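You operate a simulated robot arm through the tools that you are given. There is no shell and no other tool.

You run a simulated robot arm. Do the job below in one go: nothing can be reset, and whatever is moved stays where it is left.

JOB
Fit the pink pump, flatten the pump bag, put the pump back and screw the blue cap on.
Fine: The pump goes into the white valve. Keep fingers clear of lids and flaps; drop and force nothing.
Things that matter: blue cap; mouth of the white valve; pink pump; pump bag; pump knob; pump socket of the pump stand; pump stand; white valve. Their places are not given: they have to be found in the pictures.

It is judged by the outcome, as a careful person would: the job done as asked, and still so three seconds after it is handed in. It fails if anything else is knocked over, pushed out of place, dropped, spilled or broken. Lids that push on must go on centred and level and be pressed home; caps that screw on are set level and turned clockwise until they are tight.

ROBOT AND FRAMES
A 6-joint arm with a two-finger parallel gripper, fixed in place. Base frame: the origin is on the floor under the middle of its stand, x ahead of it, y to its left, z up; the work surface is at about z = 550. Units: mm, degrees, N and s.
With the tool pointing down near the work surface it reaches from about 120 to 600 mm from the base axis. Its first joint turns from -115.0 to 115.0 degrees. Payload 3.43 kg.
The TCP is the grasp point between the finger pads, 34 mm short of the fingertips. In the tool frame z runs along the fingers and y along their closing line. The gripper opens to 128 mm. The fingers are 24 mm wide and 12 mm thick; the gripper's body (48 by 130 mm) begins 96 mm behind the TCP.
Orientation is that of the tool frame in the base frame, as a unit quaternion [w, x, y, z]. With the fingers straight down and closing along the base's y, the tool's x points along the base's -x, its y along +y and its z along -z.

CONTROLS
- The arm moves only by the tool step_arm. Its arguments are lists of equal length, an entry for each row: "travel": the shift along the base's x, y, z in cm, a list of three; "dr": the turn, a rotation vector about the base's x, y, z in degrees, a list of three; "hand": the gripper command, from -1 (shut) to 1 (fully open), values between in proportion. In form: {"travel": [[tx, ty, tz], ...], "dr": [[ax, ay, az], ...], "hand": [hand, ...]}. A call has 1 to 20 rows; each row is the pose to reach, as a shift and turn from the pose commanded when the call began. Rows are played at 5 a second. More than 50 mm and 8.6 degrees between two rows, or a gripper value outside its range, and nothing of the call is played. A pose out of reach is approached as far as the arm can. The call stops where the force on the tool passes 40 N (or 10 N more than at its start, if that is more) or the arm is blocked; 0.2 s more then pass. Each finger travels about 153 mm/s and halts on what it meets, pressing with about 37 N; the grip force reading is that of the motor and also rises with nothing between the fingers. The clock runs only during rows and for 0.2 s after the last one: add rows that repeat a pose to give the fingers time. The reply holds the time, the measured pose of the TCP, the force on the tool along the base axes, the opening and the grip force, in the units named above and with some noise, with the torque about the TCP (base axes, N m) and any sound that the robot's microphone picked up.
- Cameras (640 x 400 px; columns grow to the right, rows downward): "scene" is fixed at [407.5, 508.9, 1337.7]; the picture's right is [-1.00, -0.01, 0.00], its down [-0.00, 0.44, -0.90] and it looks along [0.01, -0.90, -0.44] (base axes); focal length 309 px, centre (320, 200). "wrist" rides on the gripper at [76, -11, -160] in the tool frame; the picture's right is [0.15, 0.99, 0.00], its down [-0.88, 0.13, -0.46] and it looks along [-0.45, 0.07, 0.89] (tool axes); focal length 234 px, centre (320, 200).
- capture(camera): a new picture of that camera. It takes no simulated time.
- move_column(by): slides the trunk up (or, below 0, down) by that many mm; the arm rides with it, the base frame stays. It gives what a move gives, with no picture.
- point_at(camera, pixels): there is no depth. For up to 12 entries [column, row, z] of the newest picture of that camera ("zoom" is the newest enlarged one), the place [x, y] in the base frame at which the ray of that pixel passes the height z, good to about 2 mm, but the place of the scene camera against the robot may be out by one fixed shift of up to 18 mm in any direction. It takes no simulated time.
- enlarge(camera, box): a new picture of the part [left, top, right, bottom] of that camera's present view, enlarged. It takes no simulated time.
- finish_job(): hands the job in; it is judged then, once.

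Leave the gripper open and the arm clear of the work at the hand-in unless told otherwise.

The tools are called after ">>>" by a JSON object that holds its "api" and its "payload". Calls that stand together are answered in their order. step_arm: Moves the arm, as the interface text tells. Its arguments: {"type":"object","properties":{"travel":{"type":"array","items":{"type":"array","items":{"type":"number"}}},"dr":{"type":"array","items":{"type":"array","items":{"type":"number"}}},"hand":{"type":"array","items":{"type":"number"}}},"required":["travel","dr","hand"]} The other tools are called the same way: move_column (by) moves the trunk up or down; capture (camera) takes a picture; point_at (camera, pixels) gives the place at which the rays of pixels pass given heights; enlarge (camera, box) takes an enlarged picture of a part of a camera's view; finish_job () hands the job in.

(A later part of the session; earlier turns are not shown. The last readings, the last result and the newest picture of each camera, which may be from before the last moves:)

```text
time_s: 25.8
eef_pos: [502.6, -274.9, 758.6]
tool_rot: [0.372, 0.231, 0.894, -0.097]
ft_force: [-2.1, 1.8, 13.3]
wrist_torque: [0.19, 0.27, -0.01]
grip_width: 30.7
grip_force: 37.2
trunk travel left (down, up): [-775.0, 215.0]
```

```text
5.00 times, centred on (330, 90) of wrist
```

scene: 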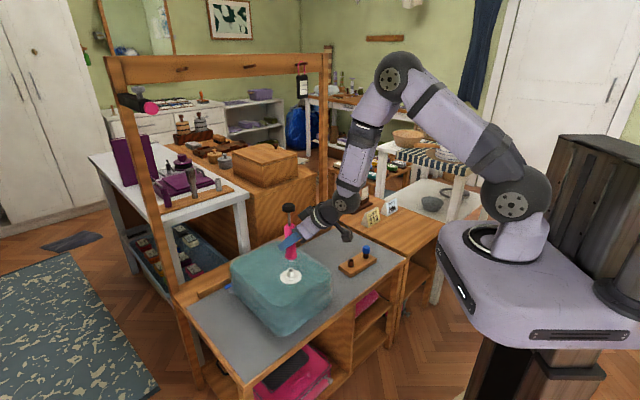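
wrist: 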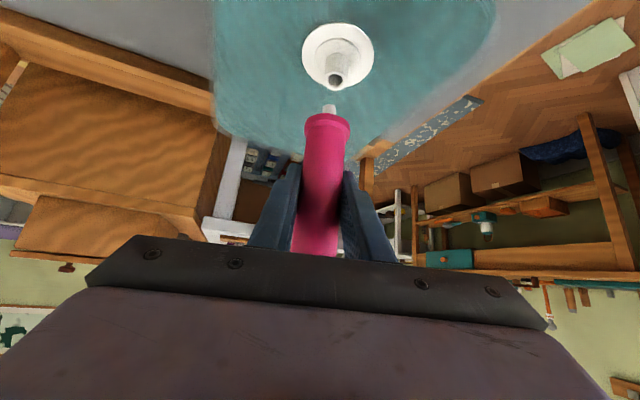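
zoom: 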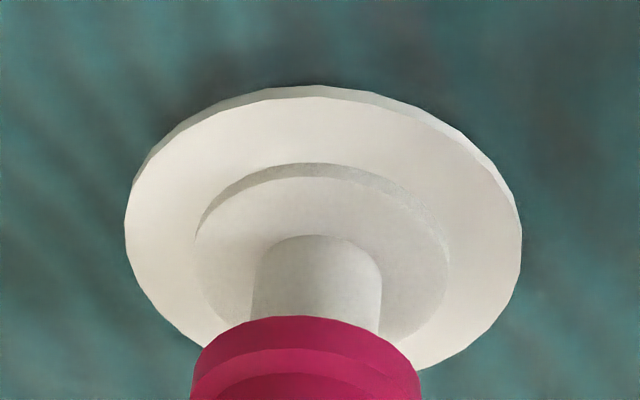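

Contact: 13 N upward at z≈758.6, flange resting on the valve rim, pump upright. I'll ease the load by 1.6 mm, then open the fingers gradually to 70 mm.

>>> {"api": "step_arm", "payload": {"travel": [[0, 0, 0.1], [0, 0, 0.16], [0, 0, 0.16], [0, 0, 0.16], [0, 0, 0.16], [0, 0, 0.16], [0, 0, 0.16]], "dr": [[0, 0, 0], [0, 0, 0], [0, 0, 0], [0, 0, 0], [0, 0, 0], [0, 0, 0], [0, 0, 0]], "hand": [-0.6, -0.6, -0.5, -0.4, -0.2, 0.0, 0.1]}}

>>> {"api": "capture", "payload": {"camera": "wrist"}}

>>> {"api": "enlarge", "payload": {"camera": "scene", "box": [250, 190, 350, 290]}}

```text
time_s: 27.4
eef_pos: [503.1, -274.3, 758.5]
tool_rot: [0.371, 0.231, 0.894, -0.096]
ft_force: [-0.3, 0.1, -0.2]
wrist_torque: [0.01, 0.0, -0.01]
grip_width: 70.4
grip_force: 0.1
trunk travel left (down, up): [-775.0, 215.0]
```

```text
taken
```

wrist: 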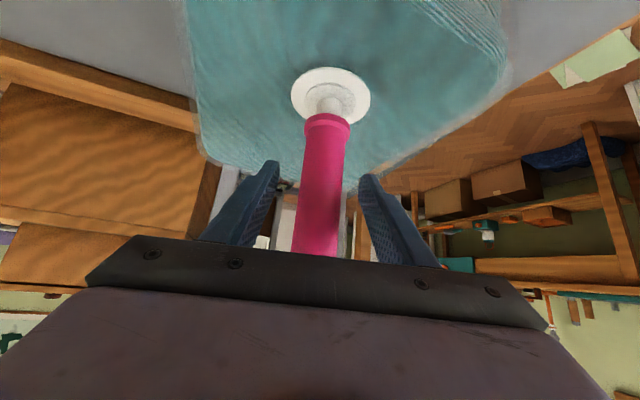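

```text
4.00 times, centred on (300, 240) of scene
```

zoom: 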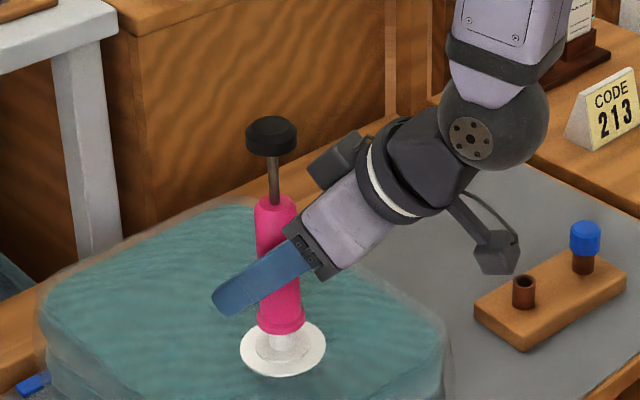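

The pump stands upright in the valve with the fingers clear. I'll back off along the fingers' line, 140 mm out and up, and look at the knob.

>>> {"api": "step_arm", "payload": {"travel": [[-0.6, 0.35, 0.7], [-1.6, 0.9, 1.8], [-2.8, 1.5, 3.2], [-4.0, 2.2, 4.6], [-5.2, 2.9, 6.0], [-6.4, 3.6, 7.4], [-7.6, 4.2, 8.7], [-8.7, 4.8, 9.9], [-8.7, 4.8, 9.9]], "dr": [[0, 0, 0], [0, 0, 0], [0, 0, 0], [0, 0, 0], [0, 0, 0], [0, 0, 0], [0, 0, 0], [0, 0, 0], [0, 0, 0]], "hand": [0.1, 0.1, 0.1, 0.1, 0.1, 0.1, 0.1, 0.1, 0.1]}}

>>> {"api": "capture", "payload": {"camera": "wrist"}}

>>> {"api": "enlarge", "payload": {"camera": "scene", "box": [250, 190, 350, 290]}}

```text
time_s: 29.4
eef_pos: [415.0, -227.1, 855.5]
tool_rot: [0.371, 0.231, 0.894, -0.096]
ft_force: [-0.7, 0.7, -0.7]
wrist_torque: [-0.01, -0.03, 0.03]
grip_width: 70.3
grip_force: 0.1
trunk travel left (down, up): [-775.0, 215.0]
```

```text
taken
```

wrist: 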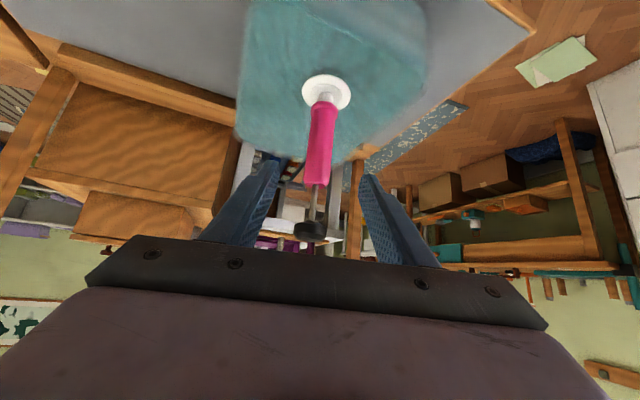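

```text
4.00 times, centred on (300, 240) of scene
```

zoom: 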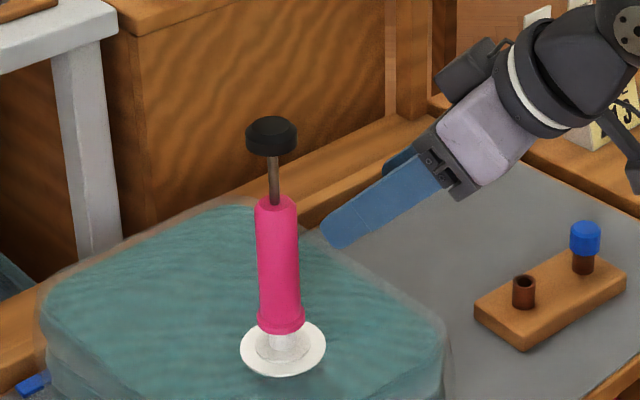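

The pump stands straight in the valve. I'll locate the knob from both views.

>>> {"api": "enlarge", "payload": {"camera": "wrist", "box": [270, 180, 350, 250]}}

>>> {"api": "point_at", "payload": {"camera": "wrist", "pixels": [[311.5, 231, 850], [311.5, 231, 855], [311.5, 231, 860], [311.5, 231, 865], [319, 184, 805], [319, 184, 810]]}}

>>> {"api": "point_at", "payload": {"camera": "scene", "pixels": [[287.7, 224.2, 850], [287.7, 224.2, 855], [287.7, 224.2, 860], [287.7, 224.2, 865], [289, 240, 805], [289, 240, 810]]}}

```text
5.71 times, centred on (310, 215) of wrist
```

zoom: 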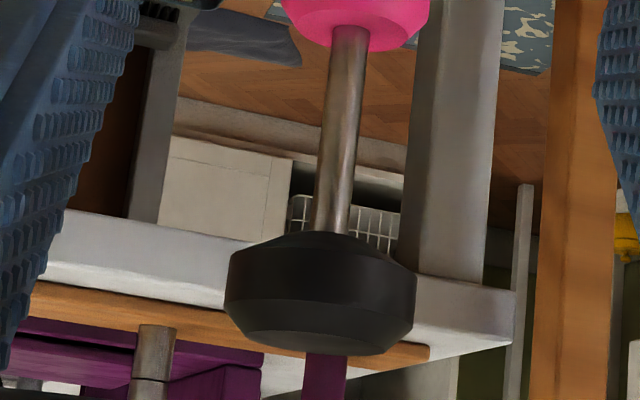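

```text
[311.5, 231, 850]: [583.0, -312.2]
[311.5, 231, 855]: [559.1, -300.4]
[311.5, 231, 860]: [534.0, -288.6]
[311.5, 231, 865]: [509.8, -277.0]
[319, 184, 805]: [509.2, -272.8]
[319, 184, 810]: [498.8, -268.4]
```

```text
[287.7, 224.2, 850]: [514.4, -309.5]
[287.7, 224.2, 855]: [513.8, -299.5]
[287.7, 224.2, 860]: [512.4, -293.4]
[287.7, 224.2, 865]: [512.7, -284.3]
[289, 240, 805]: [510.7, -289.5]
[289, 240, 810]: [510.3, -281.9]
```

Knob centre is near z≈866 on the pump axis (502.5,-274.5), with about 47 mm of rod showing. I'll bring the open fingers level around the knob and stop there to check.

>>> {"api": "step_arm", "payload": {"travel": [[1.1, -0.6, 0.9], [2.6, -1.4, 0.95], [4.2, -2.3, 0.95], [5.8, -3.2, 0.95], [7.3, -4.0, 0.95], [8.75, -4.82, 0.95], [8.75, -4.82, 0.95]], "dr": [[0, 0, 0], [0, 0, 0], [0, 0, 0], [0, 0, 0], [0, 0, 0], [0, 0, 0], [0, 0, 0]], "hand": [0.1, 0.1, 0.1, 0.1, 0.1, 0.1, 0.1]}}

>>> {"api": "capture", "payload": {"camera": "wrist"}}

>>> {"api": "enlarge", "payload": {"camera": "scene", "box": [250, 190, 350, 290]}}

```text
time_s: 31.0
eef_pos: [500.6, -273.8, 866.3]
tool_rot: [0.371, 0.231, 0.894, -0.095]
ft_force: [-0.2, -0.5, -0.2]
wrist_torque: [0.02, 0.0, 0.02]
grip_width: 70.4
grip_force: 0.0
trunk travel left (down, up): [-775.0, 215.0]
```

```text
taken
```

wrist: 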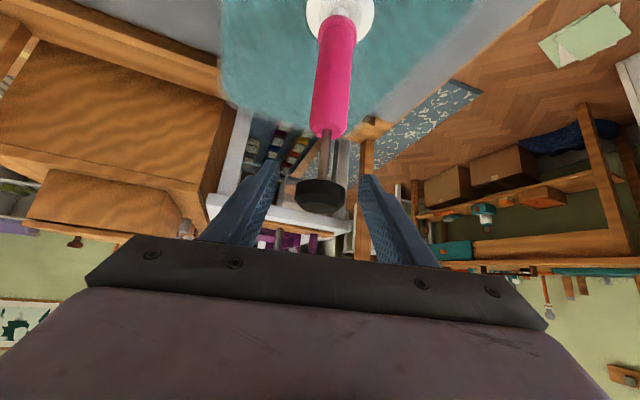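

```text
4.00 times, centred on (300, 240) of scene
```

zoom: 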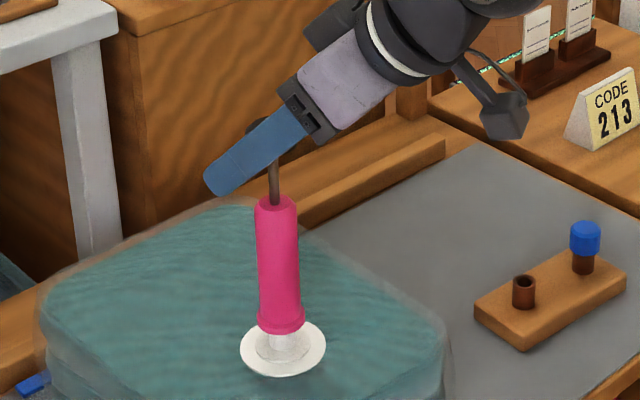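

The knob's centre is at wrist pixel (321,197) against the grasp point's (319,193): about 1 mm sideways and 2–3 mm high. I'll shift (+1.6,+0.2,+2) mm, then close gradually on the knob.

>>> {"api": "step_arm", "payload": {"travel": [[0.16, 0.02, 0.2], [0.16, 0.02, 0.2], [0.16, 0.02, 0.2], [0.16, 0.02, 0.2], [0.16, 0.02, 0.2], [0.16, 0.02, 0.2], [0.16, 0.02, 0.2], [0.16, 0.02, 0.2]], "dr": [[0, 0, 0], [0, 0, 0], [0, 0, 0], [0, 0, 0], [0, 0, 0], [0, 0, 0], [0, 0, 0], [0, 0, 0]], "hand": [0.1, 0.0, -0.2, -0.28, -0.34, -0.38, -0.45, -0.45]}}

>>> {"api": "capture", "payload": {"camera": "wrist"}}

>>> {"api": "enlarge", "payload": {"camera": "scene", "box": [250, 190, 350, 290]}}

```text
time_s: 32.8
eef_pos: [504.0, -273.3, 868.9]
tool_rot: [0.37, 0.231, 0.895, -0.096]
ft_force: [0.0, 0.0, 0.0]
wrist_torque: [0.01, -0.02, -0.01]
grip_width: 36.1
grip_force: 37.1
trunk travel left (down, up): [-775.0, 215.0]
```

```text
taken
```

wrist: 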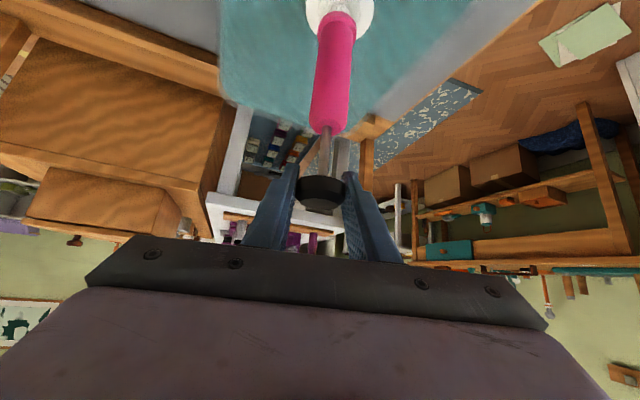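

```text
4.00 times, centred on (300, 240) of scene
```

zoom: 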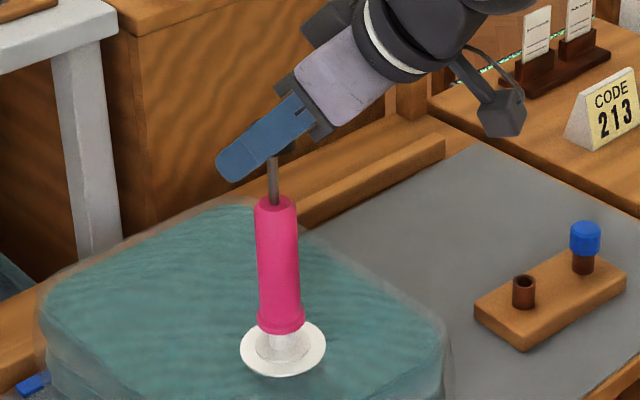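

Knob gripped at 36.1 mm with no side load. I'll push it down 10 mm first to feel the pump's resistance.

>>> {"api": "step_arm", "payload": {"travel": [[0, 0, -0.3], [0, 0, -0.6], [0, 0, -1.0], [0, 0, -1.0]], "dr": [[0, 0, 0], [0, 0, 0], [0, 0, 0], [0, 0, 0]], "hand": [-0.5, -0.5, -0.5, -0.5]}}

>>> {"api": "enlarge", "payload": {"camera": "scene", "box": [250, 190, 350, 290]}}

```text
time_s: 33.8
eef_pos: [503.8, -274.7, 858.9]
tool_rot: [0.371, 0.231, 0.894, -0.095]
ft_force: [-1.1, 0.0, 2.1]
wrist_torque: [0.11, 0.18, 0.0]
grip_width: 35.8
grip_force: 36.7
trunk travel left (down, up): [-775.0, 215.0]
```

```text
4.00 times, centred on (300, 240) of scene
```

zoom: 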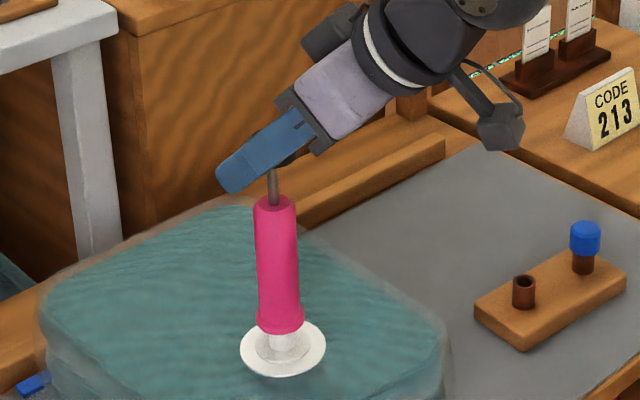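

The rod slides with about 2–3 N. I'll push down another 26 mm.

>>> {"api": "step_arm", "payload": {"travel": [[0, 0, -0.5], [0, 0, -1.0], [0, 0, -1.5], [0, 0, -2.0], [0, 0, -2.6], [0, 0, -2.6]], "dr": [[0, 0, 0], [0, 0, 0], [0, 0, 0], [0, 0, 0], [0, 0, 0], [0, 0, 0]], "hand": [-0.5, -0.5, -0.5, -0.5, -0.5, -0.5]}}

>>> {"api": "enlarge", "payload": {"camera": "scene", "box": [250, 190, 350, 290]}}

>>> {"api": "capture", "payload": {"camera": "wrist"}}

```text
time_s: 35.2
eef_pos: [503.4, -274.5, 833.5]
tool_rot: [0.37, 0.231, 0.895, -0.095]
ft_force: [-2.5, 2.3, 4.9]
wrist_torque: [0.29, 0.33, 0.01]
grip_width: 36.0
grip_force: 37.1
trunk travel left (down, up): [-775.0, 215.0]
heard: click
```

```text
4.00 times, centred on (300, 240) of scene
```

zoom: 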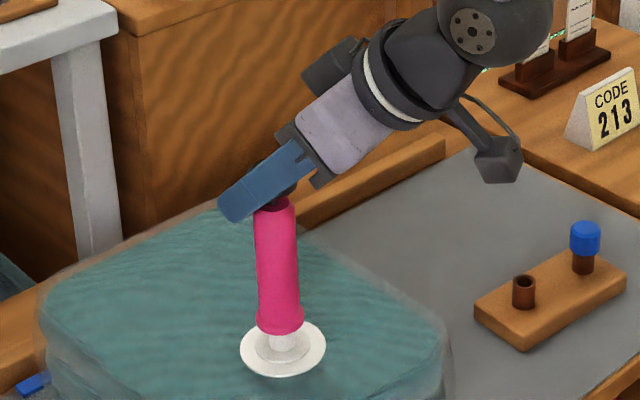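

```text
taken
```

wrist: 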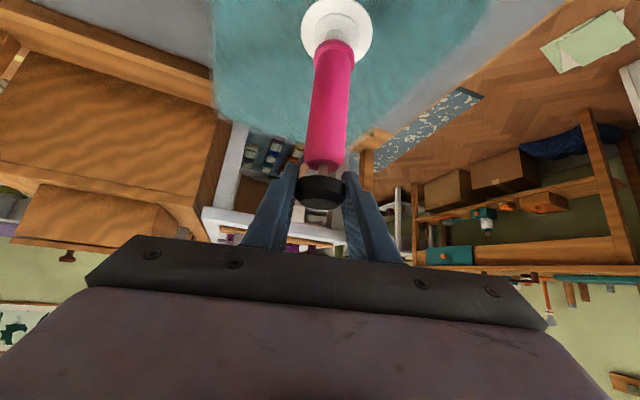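

A click was heard at this depth (force only 5 N), which may mark a full press. I'll probe 4 mm further in small rows to see whether there is a stop.

>>> {"api": "step_arm", "payload": {"travel": [[0, 0, -0.2], [0, 0, -0.4], [0, 0, -0.4]], "dr": [[0, 0, 0], [0, 0, 0], [0, 0, 0]], "hand": [-0.5, -0.5, -0.5]}}

>>> {"api": "enlarge", "payload": {"camera": "scene", "box": [250, 200, 330, 280]}}

```text
time_s: 36.0
eef_pos: [505.0, -274.8, 829.8]
tool_rot: [0.37, 0.232, 0.894, -0.097]
ft_force: [-3.3, -0.5, 4.1]
wrist_torque: [0.06, 0.49, 0.02]
grip_width: 36.3
grip_force: 37.2
trunk travel left (down, up): [-775.0, 215.0]
```

```text
5.00 times, centred on (290, 240) of scene
```

zoom: 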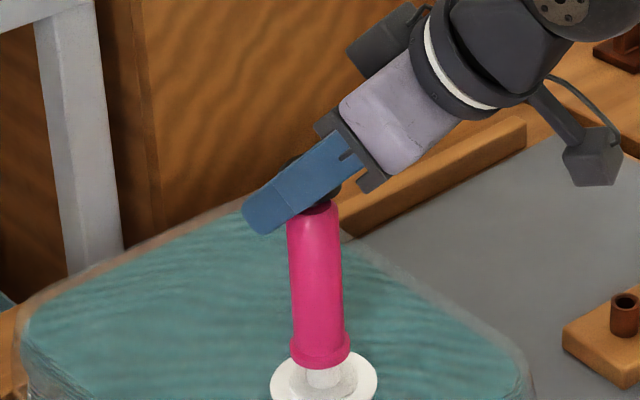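

No hard stop yet; the fit holds. Now I'll draw the knob back up by 40 mm and watch the bag.

>>> {"api": "step_arm", "payload": {"travel": [[-0.05, 0, 0.5], [-0.05, 0, 1.1], [-0.05, 0, 1.7], [-0.05, 0, 2.3], [-0.05, 0, 2.9], [-0.05, 0, 3.5], [-0.05, 0, 4.0], [-0.05, 0, 4.0]], "dr": [[0, 0, 0], [0, 0, 0], [0, 0, 0], [0, 0, 0], [0, 0, 0], [0, 0, 0], [0, 0, 0], [0, 0, 0]], "hand": [-0.5, -0.5, -0.5, -0.5, -0.5, -0.5, -0.5, -0.5]}}

>>> {"api": "enlarge", "payload": {"camera": "scene", "box": [250, 190, 350, 290]}}

>>> {"api": "capture", "payload": {"camera": "wrist"}}

```text
time_s: 37.8
eef_pos: [505.0, -274.3, 867.8]
tool_rot: [0.37, 0.232, 0.894, -0.096]
ft_force: [0.5, 0.5, 0.0]
wrist_torque: [-0.01, 0.01, 0.0]
grip_width: 35.9
grip_force: 36.7
trunk travel left (down, up): [-775.0, 215.0]
```

```text
4.00 times, centred on (300, 240) of scene
```

zoom: 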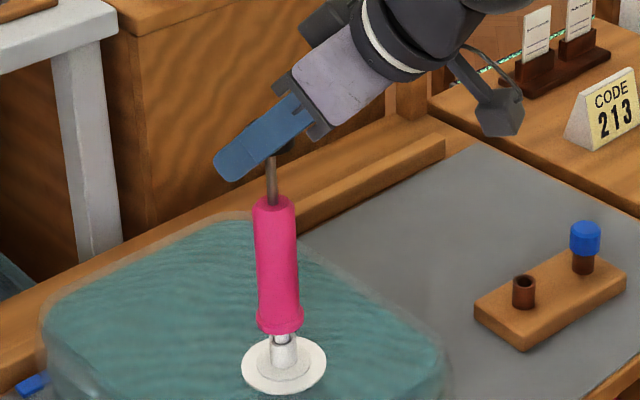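

```text
taken
```

wrist: 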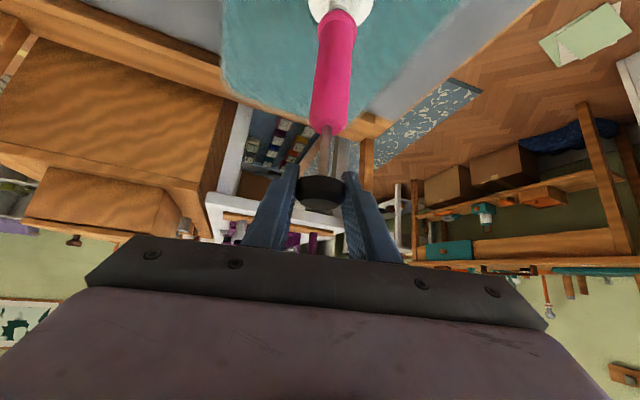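

The bag has sunk and the pump, hanging from my grip at the top of the stroke, now has its nozzle partly out of the valve. I'll zoom in there before moving on.

>>> {"api": "enlarge", "payload": {"camera": "scene", "box": [275, 260, 305, 290]}}

>>> {"api": "enlarge", "payload": {"camera": "wrist", "box": [290, 0, 370, 50]}}

```text
13.33 times, centred on (290, 275) of scene
```

zoom: 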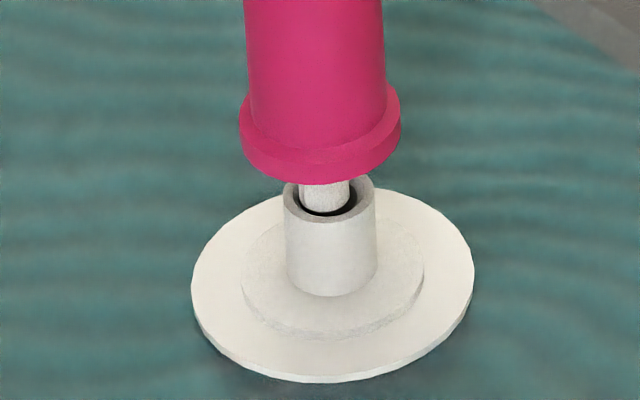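

```text
8.00 times, centred on (330, 25) of wrist
```

zoom: 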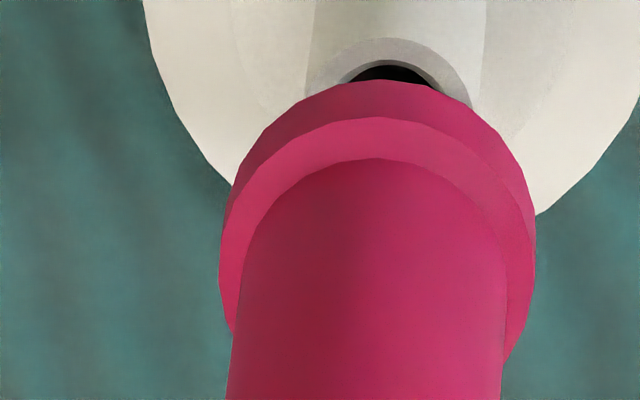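

The nozzle is still about 8 mm inside the mouth; the bag sank about 13 mm on that draw. I'll lower 14 mm to reseat the flange, with a 0.6 mm correction in -x, and look.

>>> {"api": "step_arm", "payload": {"travel": [[-0.06, 0, -0.3], [-0.06, 0, -0.7], [-0.06, 0, -1.1], [-0.06, 0, -1.4], [-0.06, 0, -1.4]], "dr": [[0, 0, 0], [0, 0, 0], [0, 0, 0], [0, 0, 0], [0, 0, 0]], "hand": [-0.5, -0.5, -0.5, -0.5, -0.5]}}

>>> {"api": "enlarge", "payload": {"camera": "scene", "box": [250, 190, 350, 290]}}

>>> {"api": "enlarge", "payload": {"camera": "scene", "box": [275, 260, 305, 290]}}

```text
time_s: 39.0
eef_pos: [502.6, -275.2, 854.8]
tool_rot: [0.371, 0.232, 0.894, -0.096]
ft_force: [0.5, 0.5, 0.2]
wrist_torque: [0.0, -0.02, 0.04]
grip_width: 35.9
grip_force: 36.8
trunk travel left (down, up): [-775.0, 215.0]
```

```text
4.00 times, centred on (300, 240) of scene
```

zoom: 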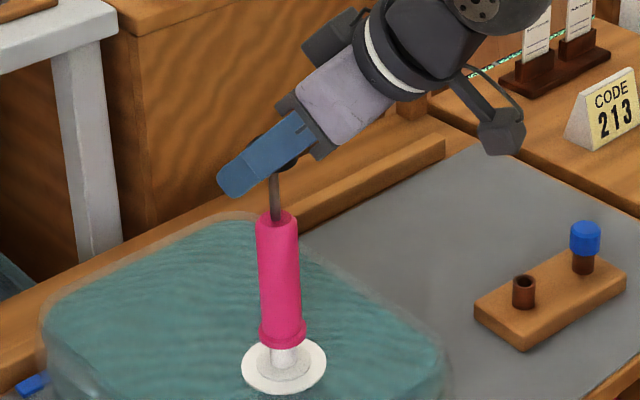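

```text
13.33 times, centred on (290, 275) of scene
```

zoom: 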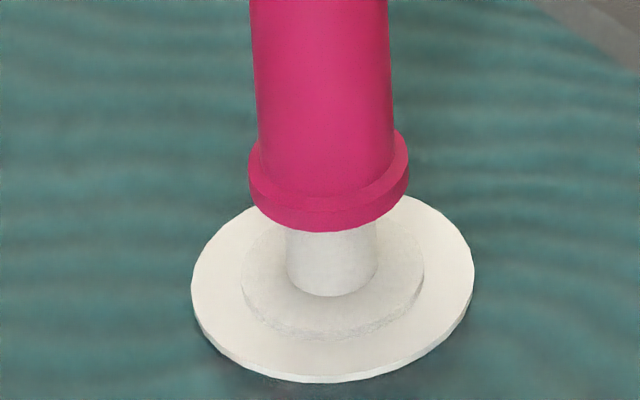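

Nearly reseated (about 4 mm to go). Now the next down stroke: first 30 mm.

>>> {"api": "step_arm", "payload": {"travel": [[0, 0, -0.4], [0, 0, -0.9], [0, 0, -1.5], [0, 0, -2.1], [0, 0, -2.6], [0, 0, -3.0], [0, 0, -3.0]], "dr": [[0, 0, 0], [0, 0, 0], [0, 0, 0], [0, 0, 0], [0, 0, 0], [0, 0, 0], [0, 0, 0]], "hand": [-0.5, -0.5, -0.5, -0.5, -0.5, -0.5, -0.5]}}

>>> {"api": "enlarge", "payload": {"camera": "scene", "box": [250, 190, 350, 290]}}

```text
time_s: 40.6
eef_pos: [503.2, -275.4, 824.1]
tool_rot: [0.37, 0.231, 0.895, -0.096]
ft_force: [-0.8, 1.7, 2.8]
wrist_torque: [0.17, 0.12, -0.01]
grip_width: 36.2
grip_force: 37.1
trunk travel left (down, up): [-775.0, 215.0]
```

```text
4.00 times, centred on (300, 240) of scene
```

zoom: 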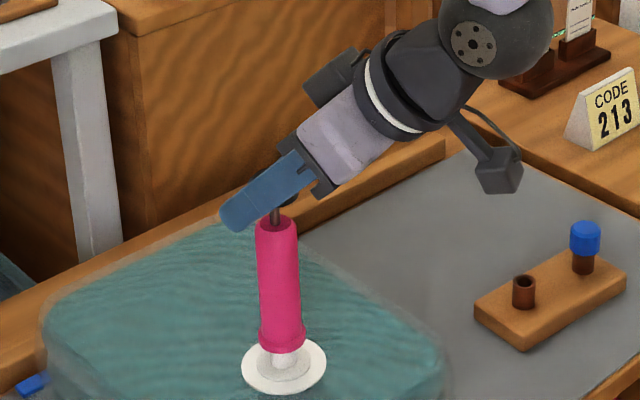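

No click yet at 824. I'll go down 8 mm more.

>>> {"api": "step_arm", "payload": {"travel": [[0, 0, -0.25], [0, 0, -0.5], [0, 0, -0.8], [0, 0, -0.8]], "dr": [[0, 0, 0], [0, 0, 0], [0, 0, 0], [0, 0, 0]], "hand": [-0.5, -0.5, -0.5, -0.5]}}

>>> {"api": "enlarge", "payload": {"camera": "scene", "box": [250, 190, 350, 290]}}

```text
time_s: 41.6
eef_pos: [503.3, -274.2, 816.9]
tool_rot: [0.371, 0.231, 0.894, -0.095]
ft_force: [1.3, 1.4, 3.9]
wrist_torque: [0.09, -0.09, 0.01]
grip_width: 36.2
grip_force: 37.2
trunk travel left (down, up): [-775.0, 215.0]
heard: click
```

```text
4.00 times, centred on (300, 240) of scene
```

zoom: 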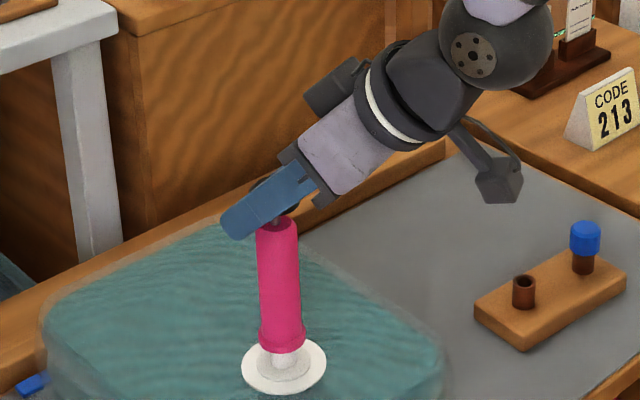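

Click heard again between 824 and 817. Now I'll draw up only 22 mm and see whether the bag sinks.

>>> {"api": "step_arm", "payload": {"travel": [[0, 0, 0.5], [0, 0, 1.0], [0, 0, 1.6], [0, 0, 2.2], [0, 0, 2.2]], "dr": [[0, 0, 0], [0, 0, 0], [0, 0, 0], [0, 0, 0], [0, 0, 0]], "hand": [-0.5, -0.5, -0.5, -0.5, -0.5]}}

>>> {"api": "enlarge", "payload": {"camera": "scene", "box": [250, 190, 350, 290]}}

```text
time_s: 42.8
eef_pos: [502.4, -274.5, 837.1]
tool_rot: [0.37, 0.231, 0.895, -0.095]
ft_force: [0.5, 0.1, -0.5]
wrist_torque: [-0.08, -0.1, 0.0]
grip_width: 36.0
grip_force: 37.3
trunk travel left (down, up): [-775.0, 215.0]
```

```text
4.00 times, centred on (300, 240) of scene
```

zoom: 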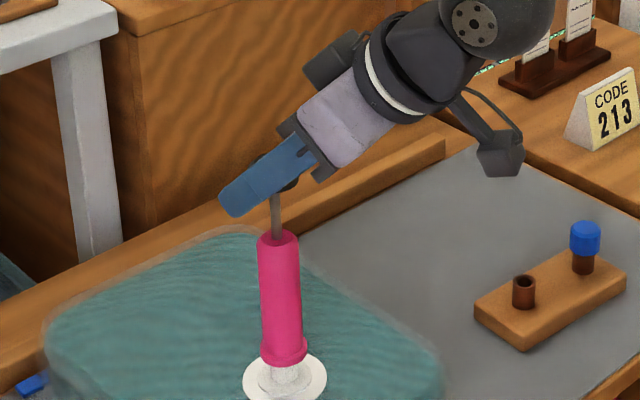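

The bag sank another 13 mm and the pump followed it. I'll zoom on the seat.

>>> {"api": "enlarge", "payload": {"camera": "scene", "box": [275, 265, 305, 295]}}

>>> {"api": "enlarge", "payload": {"camera": "scene", "box": [170, 210, 350, 340]}}

```text
13.33 times, centred on (290, 280) of scene
```

zoom: 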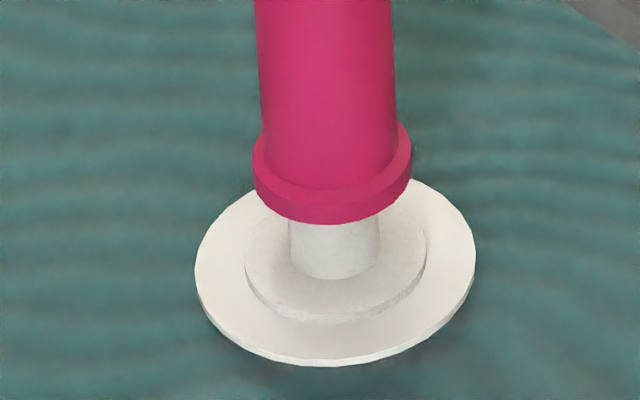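

```text
3.08 times, centred on (260, 275) of scene
```

zoom: 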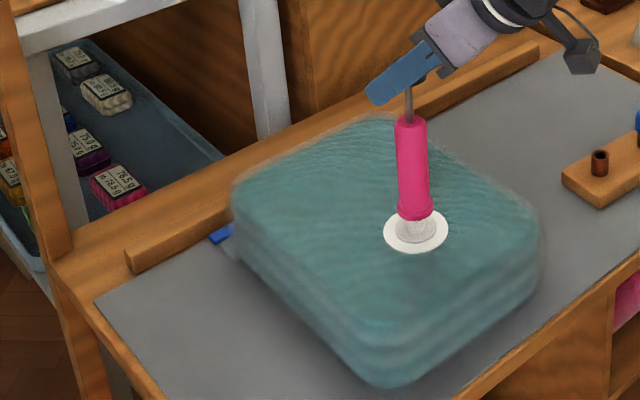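

The pump sits about 2 mm above full seat, fine. Next full stroke in one call: down 37 mm, then up 23 mm.

>>> {"api": "step_arm", "payload": {"travel": [[0, 0, -0.5], [0, 0, -1.1], [0, 0, -1.7], [0, 0, -2.3], [0, 0, -2.8], [0, 0, -3.3], [0, 0, -3.7], [0, 0, -3.7], [0, 0, -3.2], [0, 0, -2.6], [0, 0, -2.0], [0, 0, -1.4], [0, 0, -1.4]], "dr": [[0, 0, 0], [0, 0, 0], [0, 0, 0], [0, 0, 0], [0, 0, 0], [0, 0, 0], [0, 0, 0], [0, 0, 0], [0, 0, 0], [0, 0, 0], [0, 0, 0], [0, 0, 0], [0, 0, 0]], "hand": [-0.5, -0.5, -0.5, -0.5, -0.5, -0.5, -0.5, -0.5, -0.5, -0.5, -0.5, -0.5, -0.5]}}

>>> {"api": "enlarge", "payload": {"camera": "scene", "box": [250, 200, 350, 300]}}

>>> {"api": "enlarge", "payload": {"camera": "scene", "box": [275, 265, 305, 295]}}

```text
time_s: 45.6
eef_pos: [502.3, -275.1, 824.8]
tool_rot: [0.37, 0.232, 0.895, -0.096]
ft_force: [0.1, 0.1, -0.7]
wrist_torque: [0.01, 0.02, -0.03]
grip_width: 36.0
grip_force: 36.7
trunk travel left (down, up): [-775.0, 215.0]
heard: click
```

```text
4.00 times, centred on (300, 250) of scene
```

zoom: 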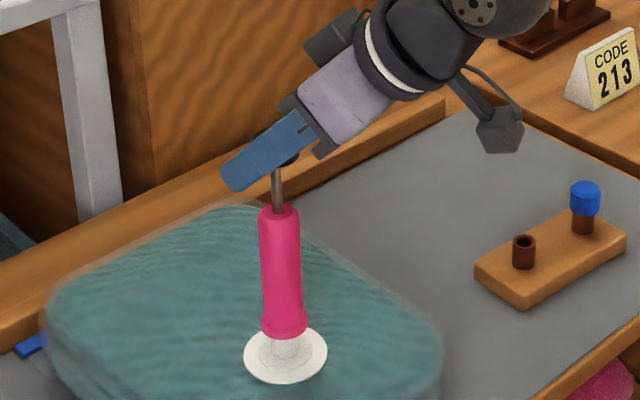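

```text
13.33 times, centred on (290, 280) of scene
```

zoom: 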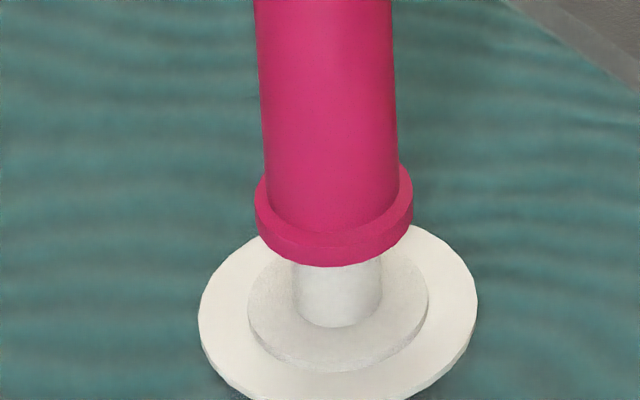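

Each stroke clicks and sinks the bag about 13 mm. I'll do the next stroke: down 38 mm, up to 14 mm below the present height.

>>> {"api": "step_arm", "payload": {"travel": [[0, 0, -0.5], [0, 0, -1.1], [0, 0, -1.7], [0, 0, -2.3], [0, 0, -2.9], [0, 0, -3.4], [0, 0, -3.8], [0, 0, -3.8], [0, 0, -3.2], [0, 0, -2.6], [0, 0, -2.0], [0, 0, -1.4], [0, 0, -1.4]], "dr": [[0, 0, 0], [0, 0, 0], [0, 0, 0], [0, 0, 0], [0, 0, 0], [0, 0, 0], [0, 0, 0], [0, 0, 0], [0, 0, 0], [0, 0, 0], [0, 0, 0], [0, 0, 0], [0, 0, 0]], "hand": [-0.5, -0.5, -0.5, -0.5, -0.5, -0.5, -0.5, -0.5, -0.5, -0.5, -0.5, -0.5, -0.5]}}

>>> {"api": "enlarge", "payload": {"camera": "scene", "box": [250, 200, 350, 300]}}

>>> {"api": "enlarge", "payload": {"camera": "scene", "box": [275, 270, 305, 300]}}

```text
time_s: 48.4
eef_pos: [503.6, -275.4, 809.9]
tool_rot: [0.37, 0.231, 0.895, -0.095]
ft_force: [0.2, 1.4, 0.5]
wrist_torque: [-0.01, -0.01, 0.0]
grip_width: 36.1
grip_force: 36.4
trunk travel left (down, up): [-775.0, 215.0]
heard: click
```

```text
4.00 times, centred on (300, 250) of scene
```

zoom: 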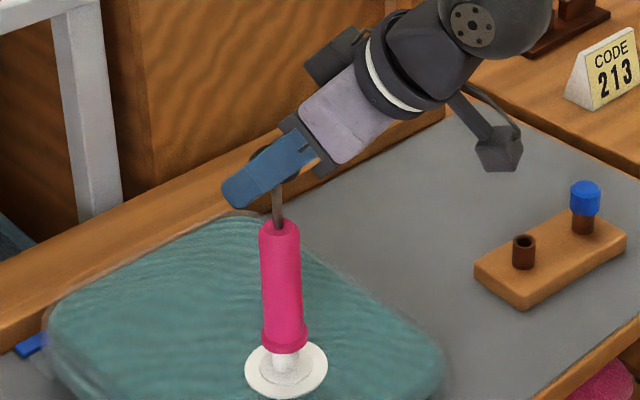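

```text
13.33 times, centred on (290, 285) of scene
```

zoom: 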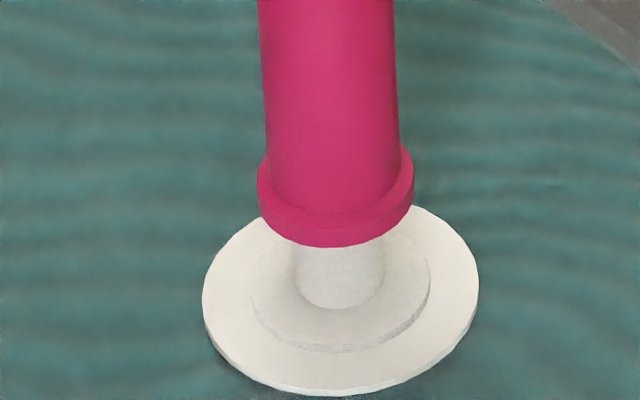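

Fourth stroke done, the bag is down about 52 mm. Next stroke, same pattern.

>>> {"api": "step_arm", "payload": {"travel": [[0, 0, -0.5], [0, 0, -1.1], [0, 0, -1.7], [0, 0, -2.3], [0, 0, -2.9], [0, 0, -3.4], [0, 0, -3.9], [0, 0, -3.9], [0, 0, -3.2], [0, 0, -2.6], [0, 0, -2.0], [0, 0, -1.4], [0, 0, -1.4]], "dr": [[0, 0, 0], [0, 0, 0], [0, 0, 0], [0, 0, 0], [0, 0, 0], [0, 0, 0], [0, 0, 0], [0, 0, 0], [0, 0, 0], [0, 0, 0], [0, 0, 0], [0, 0, 0], [0, 0, 0]], "hand": [-0.5, -0.5, -0.5, -0.5, -0.5, -0.5, -0.5, -0.5, -0.5, -0.5, -0.5, -0.5, -0.5]}}

>>> {"api": "enlarge", "payload": {"camera": "scene", "box": [250, 210, 350, 310]}}

>>> {"api": "enlarge", "payload": {"camera": "scene", "box": [275, 270, 305, 300]}}

```text
time_s: 51.2
eef_pos: [503.0, -274.7, 796.6]
tool_rot: [0.37, 0.231, 0.895, -0.096]
ft_force: [-1.1, -0.6, 1.5]
wrist_torque: [-0.06, 0.11, -0.02]
grip_width: 35.9
grip_force: 36.8
trunk travel left (down, up): [-775.0, 215.0]
heard: click
```

```text
4.00 times, centred on (300, 260) of scene
```

zoom: 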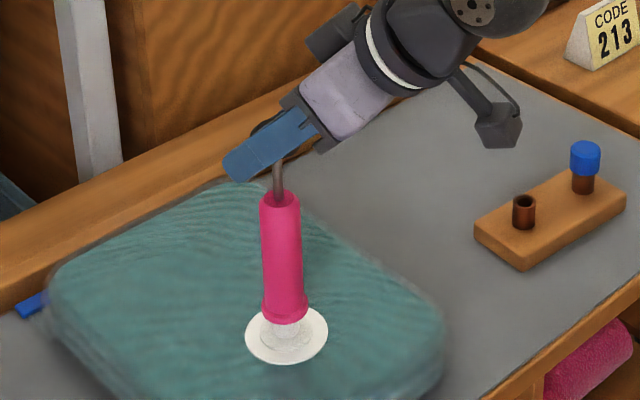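

```text
13.33 times, centred on (290, 285) of scene
```

zoom: 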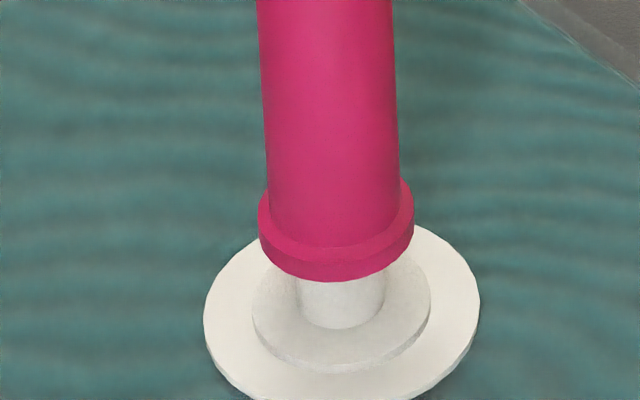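

The bag sank only about 5 mm so far this time. I'll raise 4 mm to the full top of stroke, hold a moment and look whether it keeps sinking.

>>> {"api": "step_arm", "payload": {"travel": [[0, 0, 0.2], [0, 0, 0.4], [0, 0, 0.4], [0, 0, 0.4]], "dr": [[0, 0, 0], [0, 0, 0], [0, 0, 0], [0, 0, 0]], "hand": [-0.5, -0.5, -0.5, -0.5]}}

>>> {"api": "enlarge", "payload": {"camera": "scene", "box": [275, 270, 305, 300]}}

>>> {"api": "enlarge", "payload": {"camera": "scene", "box": [170, 210, 350, 340]}}

```text
time_s: 52.2
eef_pos: [502.4, -274.7, 800.4]
tool_rot: [0.371, 0.231, 0.895, -0.096]
ft_force: [0.7, -0.1, 0.6]
wrist_torque: [0.0, 0.02, 0.01]
grip_width: 36.1
grip_force: 37.0
trunk travel left (down, up): [-775.0, 215.0]
```

```text
13.33 times, centred on (290, 285) of scene
```

zoom: 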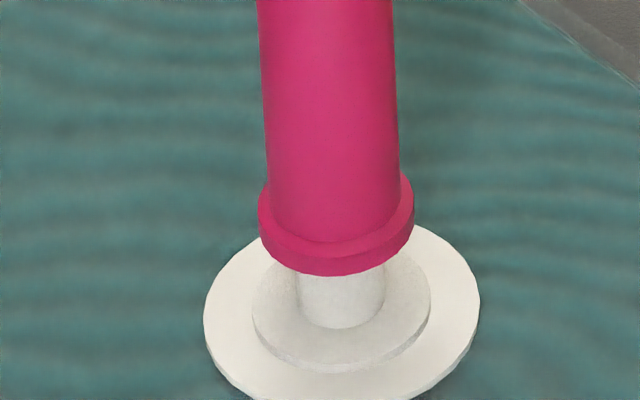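

```text
3.08 times, centred on (260, 275) of scene
```

zoom: 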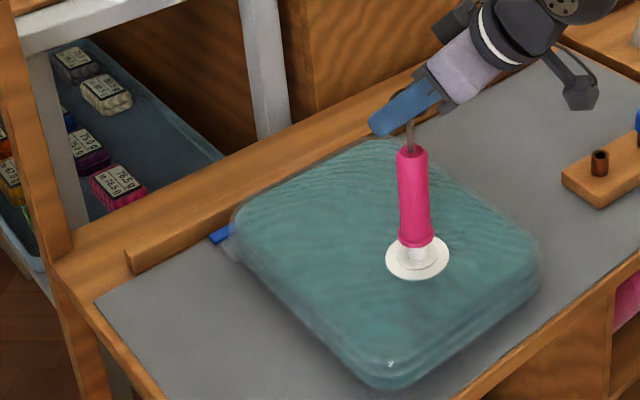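

The valve stayed at the new height. I'll do another full stroke and see whether it sinks further: down 38 mm, up to 4 mm below the present height.

>>> {"api": "step_arm", "payload": {"travel": [[0, 0, -0.5], [0, 0, -1.1], [0, 0, -1.7], [0, 0, -2.3], [0, 0, -2.9], [0, 0, -3.4], [0, 0, -3.8], [0, 0, -3.8], [0, 0, -3.2], [0, 0, -2.6], [0, 0, -2.0], [0, 0, -1.4], [0, 0, -0.8], [0, 0, -0.4], [0, 0, -0.4]], "dr": [[0, 0, 0], [0, 0, 0], [0, 0, 0], [0, 0, 0], [0, 0, 0], [0, 0, 0], [0, 0, 0], [0, 0, 0], [0, 0, 0], [0, 0, 0], [0, 0, 0], [0, 0, 0], [0, 0, 0], [0, 0, 0], [0, 0, 0]], "hand": [-0.5, -0.5, -0.5, -0.5, -0.5, -0.5, -0.5, -0.5, -0.5, -0.5, -0.5, -0.5, -0.5, -0.5, -0.5]}}

>>> {"api": "enlarge", "payload": {"camera": "scene", "box": [275, 270, 305, 300]}}

>>> {"api": "enlarge", "payload": {"camera": "scene", "box": [170, 210, 350, 340]}}

```text
time_s: 55.4
eef_pos: [502.7, -274.2, 796.9]
tool_rot: [0.371, 0.231, 0.895, -0.096]
ft_force: [0.2, 0.6, 0.4]
wrist_torque: [0.1, 0.02, -0.03]
grip_width: 35.9
grip_force: 36.6
trunk travel left (down, up): [-775.0, 215.0]
heard: click
```

```text
13.33 times, centred on (290, 285) of scene
```

zoom: 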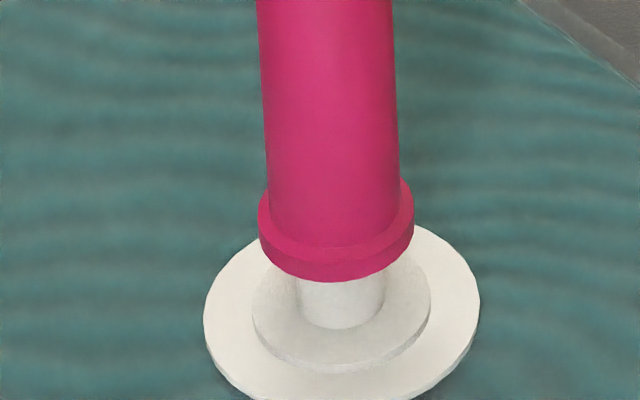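

```text
3.08 times, centred on (260, 275) of scene
```

zoom: 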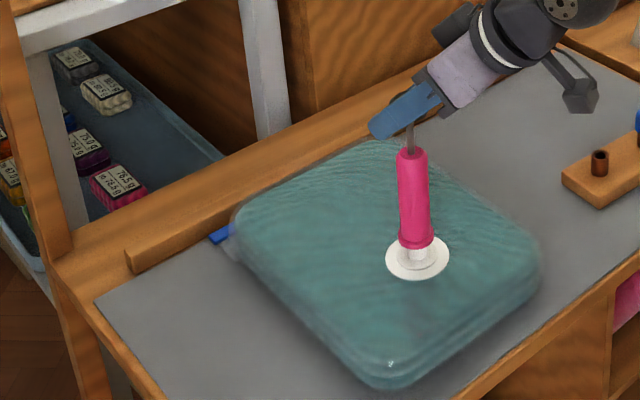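

That stroke clicked but the bag did not sink further, so it looks fully flattened. To be sure, I'll do one more complete stroke, slightly deeper and drawn fully up.

>>> {"api": "step_arm", "payload": {"travel": [[0, 0, 0.3], [0, 0, 0.3], [0, 0, -0.3], [0, 0, -0.9], [0, 0, -1.5], [0, 0, -2.1], [0, 0, -2.7], [0, 0, -3.3], [0, 0, -3.8], [0, 0, -3.8], [0, 0, -3.2], [0, 0, -2.6], [0, 0, -2.0], [0, 0, -1.4], [0, 0, -0.8], [0, 0, -0.2], [0, 0, 0.2], [0, 0, 0.2]], "dr": [[0, 0, 0], [0, 0, 0], [0, 0, 0], [0, 0, 0], [0, 0, 0], [0, 0, 0], [0, 0, 0], [0, 0, 0], [0, 0, 0], [0, 0, 0], [0, 0, 0], [0, 0, 0], [0, 0, 0], [0, 0, 0], [0, 0, 0], [0, 0, 0], [0, 0, 0], [0, 0, 0]], "hand": [-0.5, -0.5, -0.5, -0.5, -0.5, -0.5, -0.5, -0.5, -0.5, -0.5, -0.5, -0.5, -0.5, -0.5, -0.5, -0.5, -0.5, -0.5]}}

>>> {"api": "enlarge", "payload": {"camera": "scene", "box": [275, 270, 305, 300]}}

>>> {"api": "capture", "payload": {"camera": "scene"}}

>>> {"api": "capture", "payload": {"camera": "wrist"}}

```text
time_s: 59.2
eef_pos: [502.1, -274.7, 797.7]
tool_rot: [0.37, 0.232, 0.895, -0.095]
ft_force: [-1.0, -0.7, 1.0]
wrist_torque: [-0.03, 0.04, 0.01]
grip_width: 36.3
grip_force: 36.9
trunk travel left (down, up): [-775.0, 215.0]
heard: click
```

```text
13.33 times, centred on (290, 285) of scene
```

zoom: 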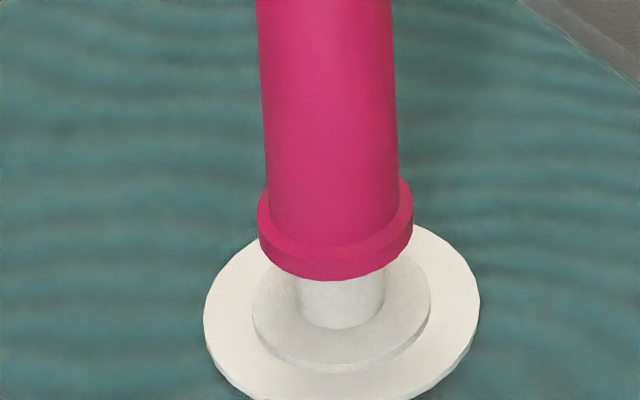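

```text
taken
```

scene: 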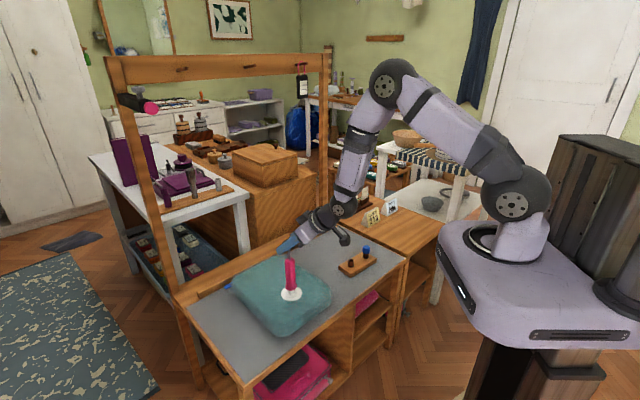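

```text
taken
```

wrist: 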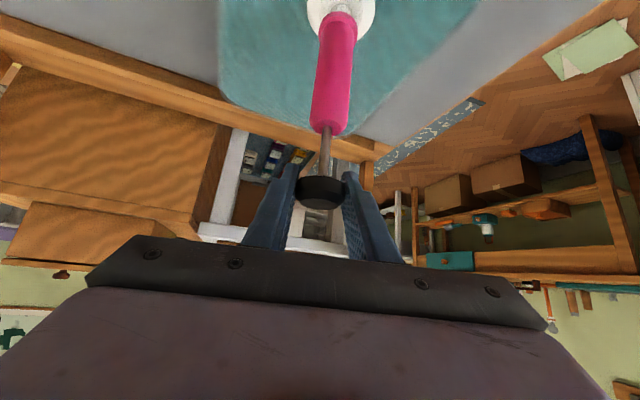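

The bag no longer sinks: it is flattened. The pump hangs freely from the knob at the top of its stroke, so I'll lift it out by the knob: straight up 60 mm, slowly at first.

>>> {"api": "step_arm", "payload": {"travel": [[0, 0, 0.3], [0, 0, 0.7], [0, 0, 1.1], [0, 0, 1.6], [0, 0, 2.1], [0, 0, 2.6], [0, 0, 3.2], [0, 0, 4.0], [0, 0, 5.0], [0, 0, 6.0], [0, 0, 6.0]], "dr": [[0, 0, 0], [0, 0, 0], [0, 0, 0], [0, 0, 0], [0, 0, 0], [0, 0, 0], [0, 0, 0], [0, 0, 0], [0, 0, 0], [0, 0, 0], [0, 0, 0]], "hand": [-0.6, -0.6, -0.6, -0.6, -0.6, -0.6, -0.6, -0.6, -0.6, -0.6, -0.6]}}

>>> {"api": "enlarge", "payload": {"camera": "scene", "box": [230, 200, 350, 310]}}

>>> {"api": "capture", "payload": {"camera": "wrist"}}

```text
time_s: 61.6
eef_pos: [502.0, -274.9, 859.5]
tool_rot: [0.37, 0.231, 0.895, -0.096]
ft_force: [0.0, 0.4, 0.0]
wrist_torque: [0.0, 0.01, -0.01]
grip_width: 36.1
grip_force: 37.2
trunk travel left (down, up): [-775.0, 215.0]
```

```text
3.64 times, centred on (290, 255) of scene
```

zoom: 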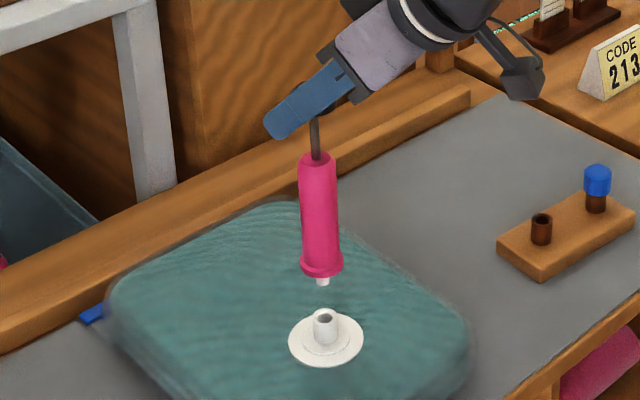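

```text
taken
```

wrist: 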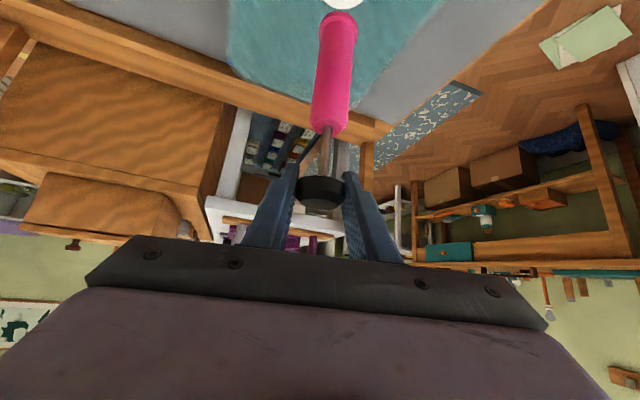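

The pump is out and hangs upright. I'll carry it back over the stand with a -29° turn: hover at about (292.5,-461) with the nozzle about 25 mm above the socket rim.

>>> {"api": "step_arm", "payload": {"travel": [[-2.0, -1.8, 0], [-4.1, -3.6, 0], [-6.2, -5.5, 0], [-8.3, -7.4, 0], [-10.5, -9.3, 0], [-12.6, -11.2, 0], [-14.7, -13.1, 0], [-16.8, -15.0, 0], [-19.0, -16.9, 0], [-20.5, -18.2, 0], [-21.03, -18.7, 0], [-21.03, -18.7, -2.0], [-21.03, -18.7, -4.3], [-21.03, -18.7, -4.3], [-21.03, -18.7, -4.3]], "dr": [[0, 0, -2.9], [0, 0, -5.8], [0, 0, -8.7], [0, 0, -11.6], [0, 0, -14.5], [0, 0, -17.4], [0, 0, -20.3], [0, 0, -23.2], [0, 0, -26.1], [0, 0, -28], [0, 0, -29], [0, 0, -29], [0, 0, -29], [0, 0, -29], [0, 0, -29]], "hand": [-0.6, -0.6, -0.6, -0.6, -0.6, -0.6, -0.6, -0.6, -0.6, -0.6, -0.6, -0.6, -0.6, -0.6, -0.6]}}

>>> {"api": "capture", "payload": {"camera": "wrist"}}

>>> {"api": "enlarge", "payload": {"camera": "scene", "box": [310, 190, 410, 280]}}

>>> {"api": "enlarge", "payload": {"camera": "scene", "box": [335, 240, 375, 275]}}

```text
time_s: 64.8
eef_pos: [293.3, -461.9, 815.0]
tool_rot: [0.334, 0.448, 0.808, -0.185]
ft_force: [0.6, 0.4, -0.1]
wrist_torque: [0.02, -0.01, 0.0]
grip_width: 36.0
grip_force: 37.4
trunk travel left (down, up): [-775.0, 215.0]
```

```text
taken
```

wrist: 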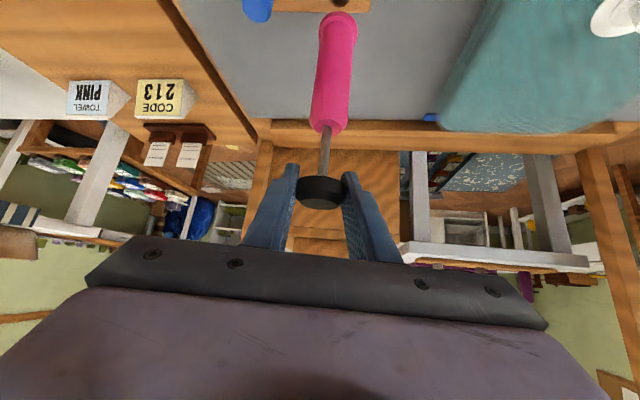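

```text
4.44 times, centred on (360, 235) of scene
```

zoom: 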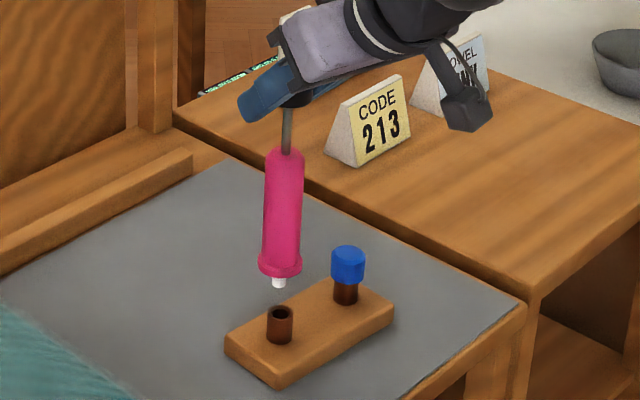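

```text
11.43 times, centred on (355, 258) of scene
```

zoom: 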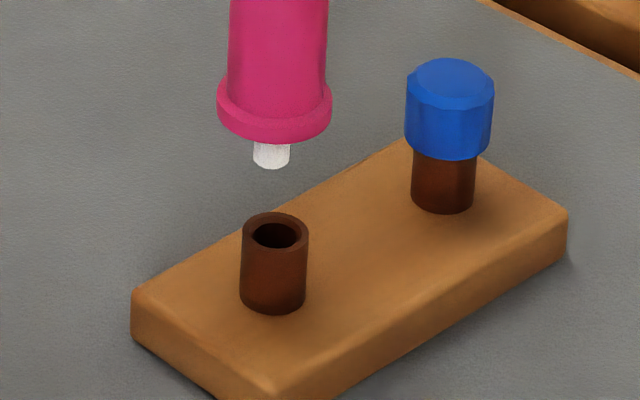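

In the scene view the nozzle needs about 2.5 mm toward -x to line up with the socket. I'll check the other direction from the top of the wrist view.

>>> {"api": "enlarge", "payload": {"camera": "wrist", "box": [280, 0, 400, 75]}}

```text
5.33 times, centred on (340, 38) of wrist
```

zoom: 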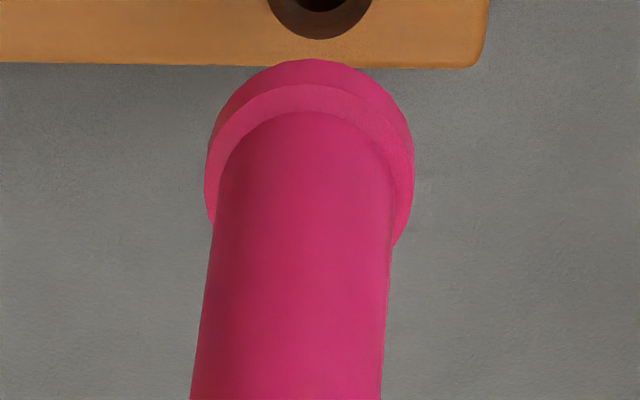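

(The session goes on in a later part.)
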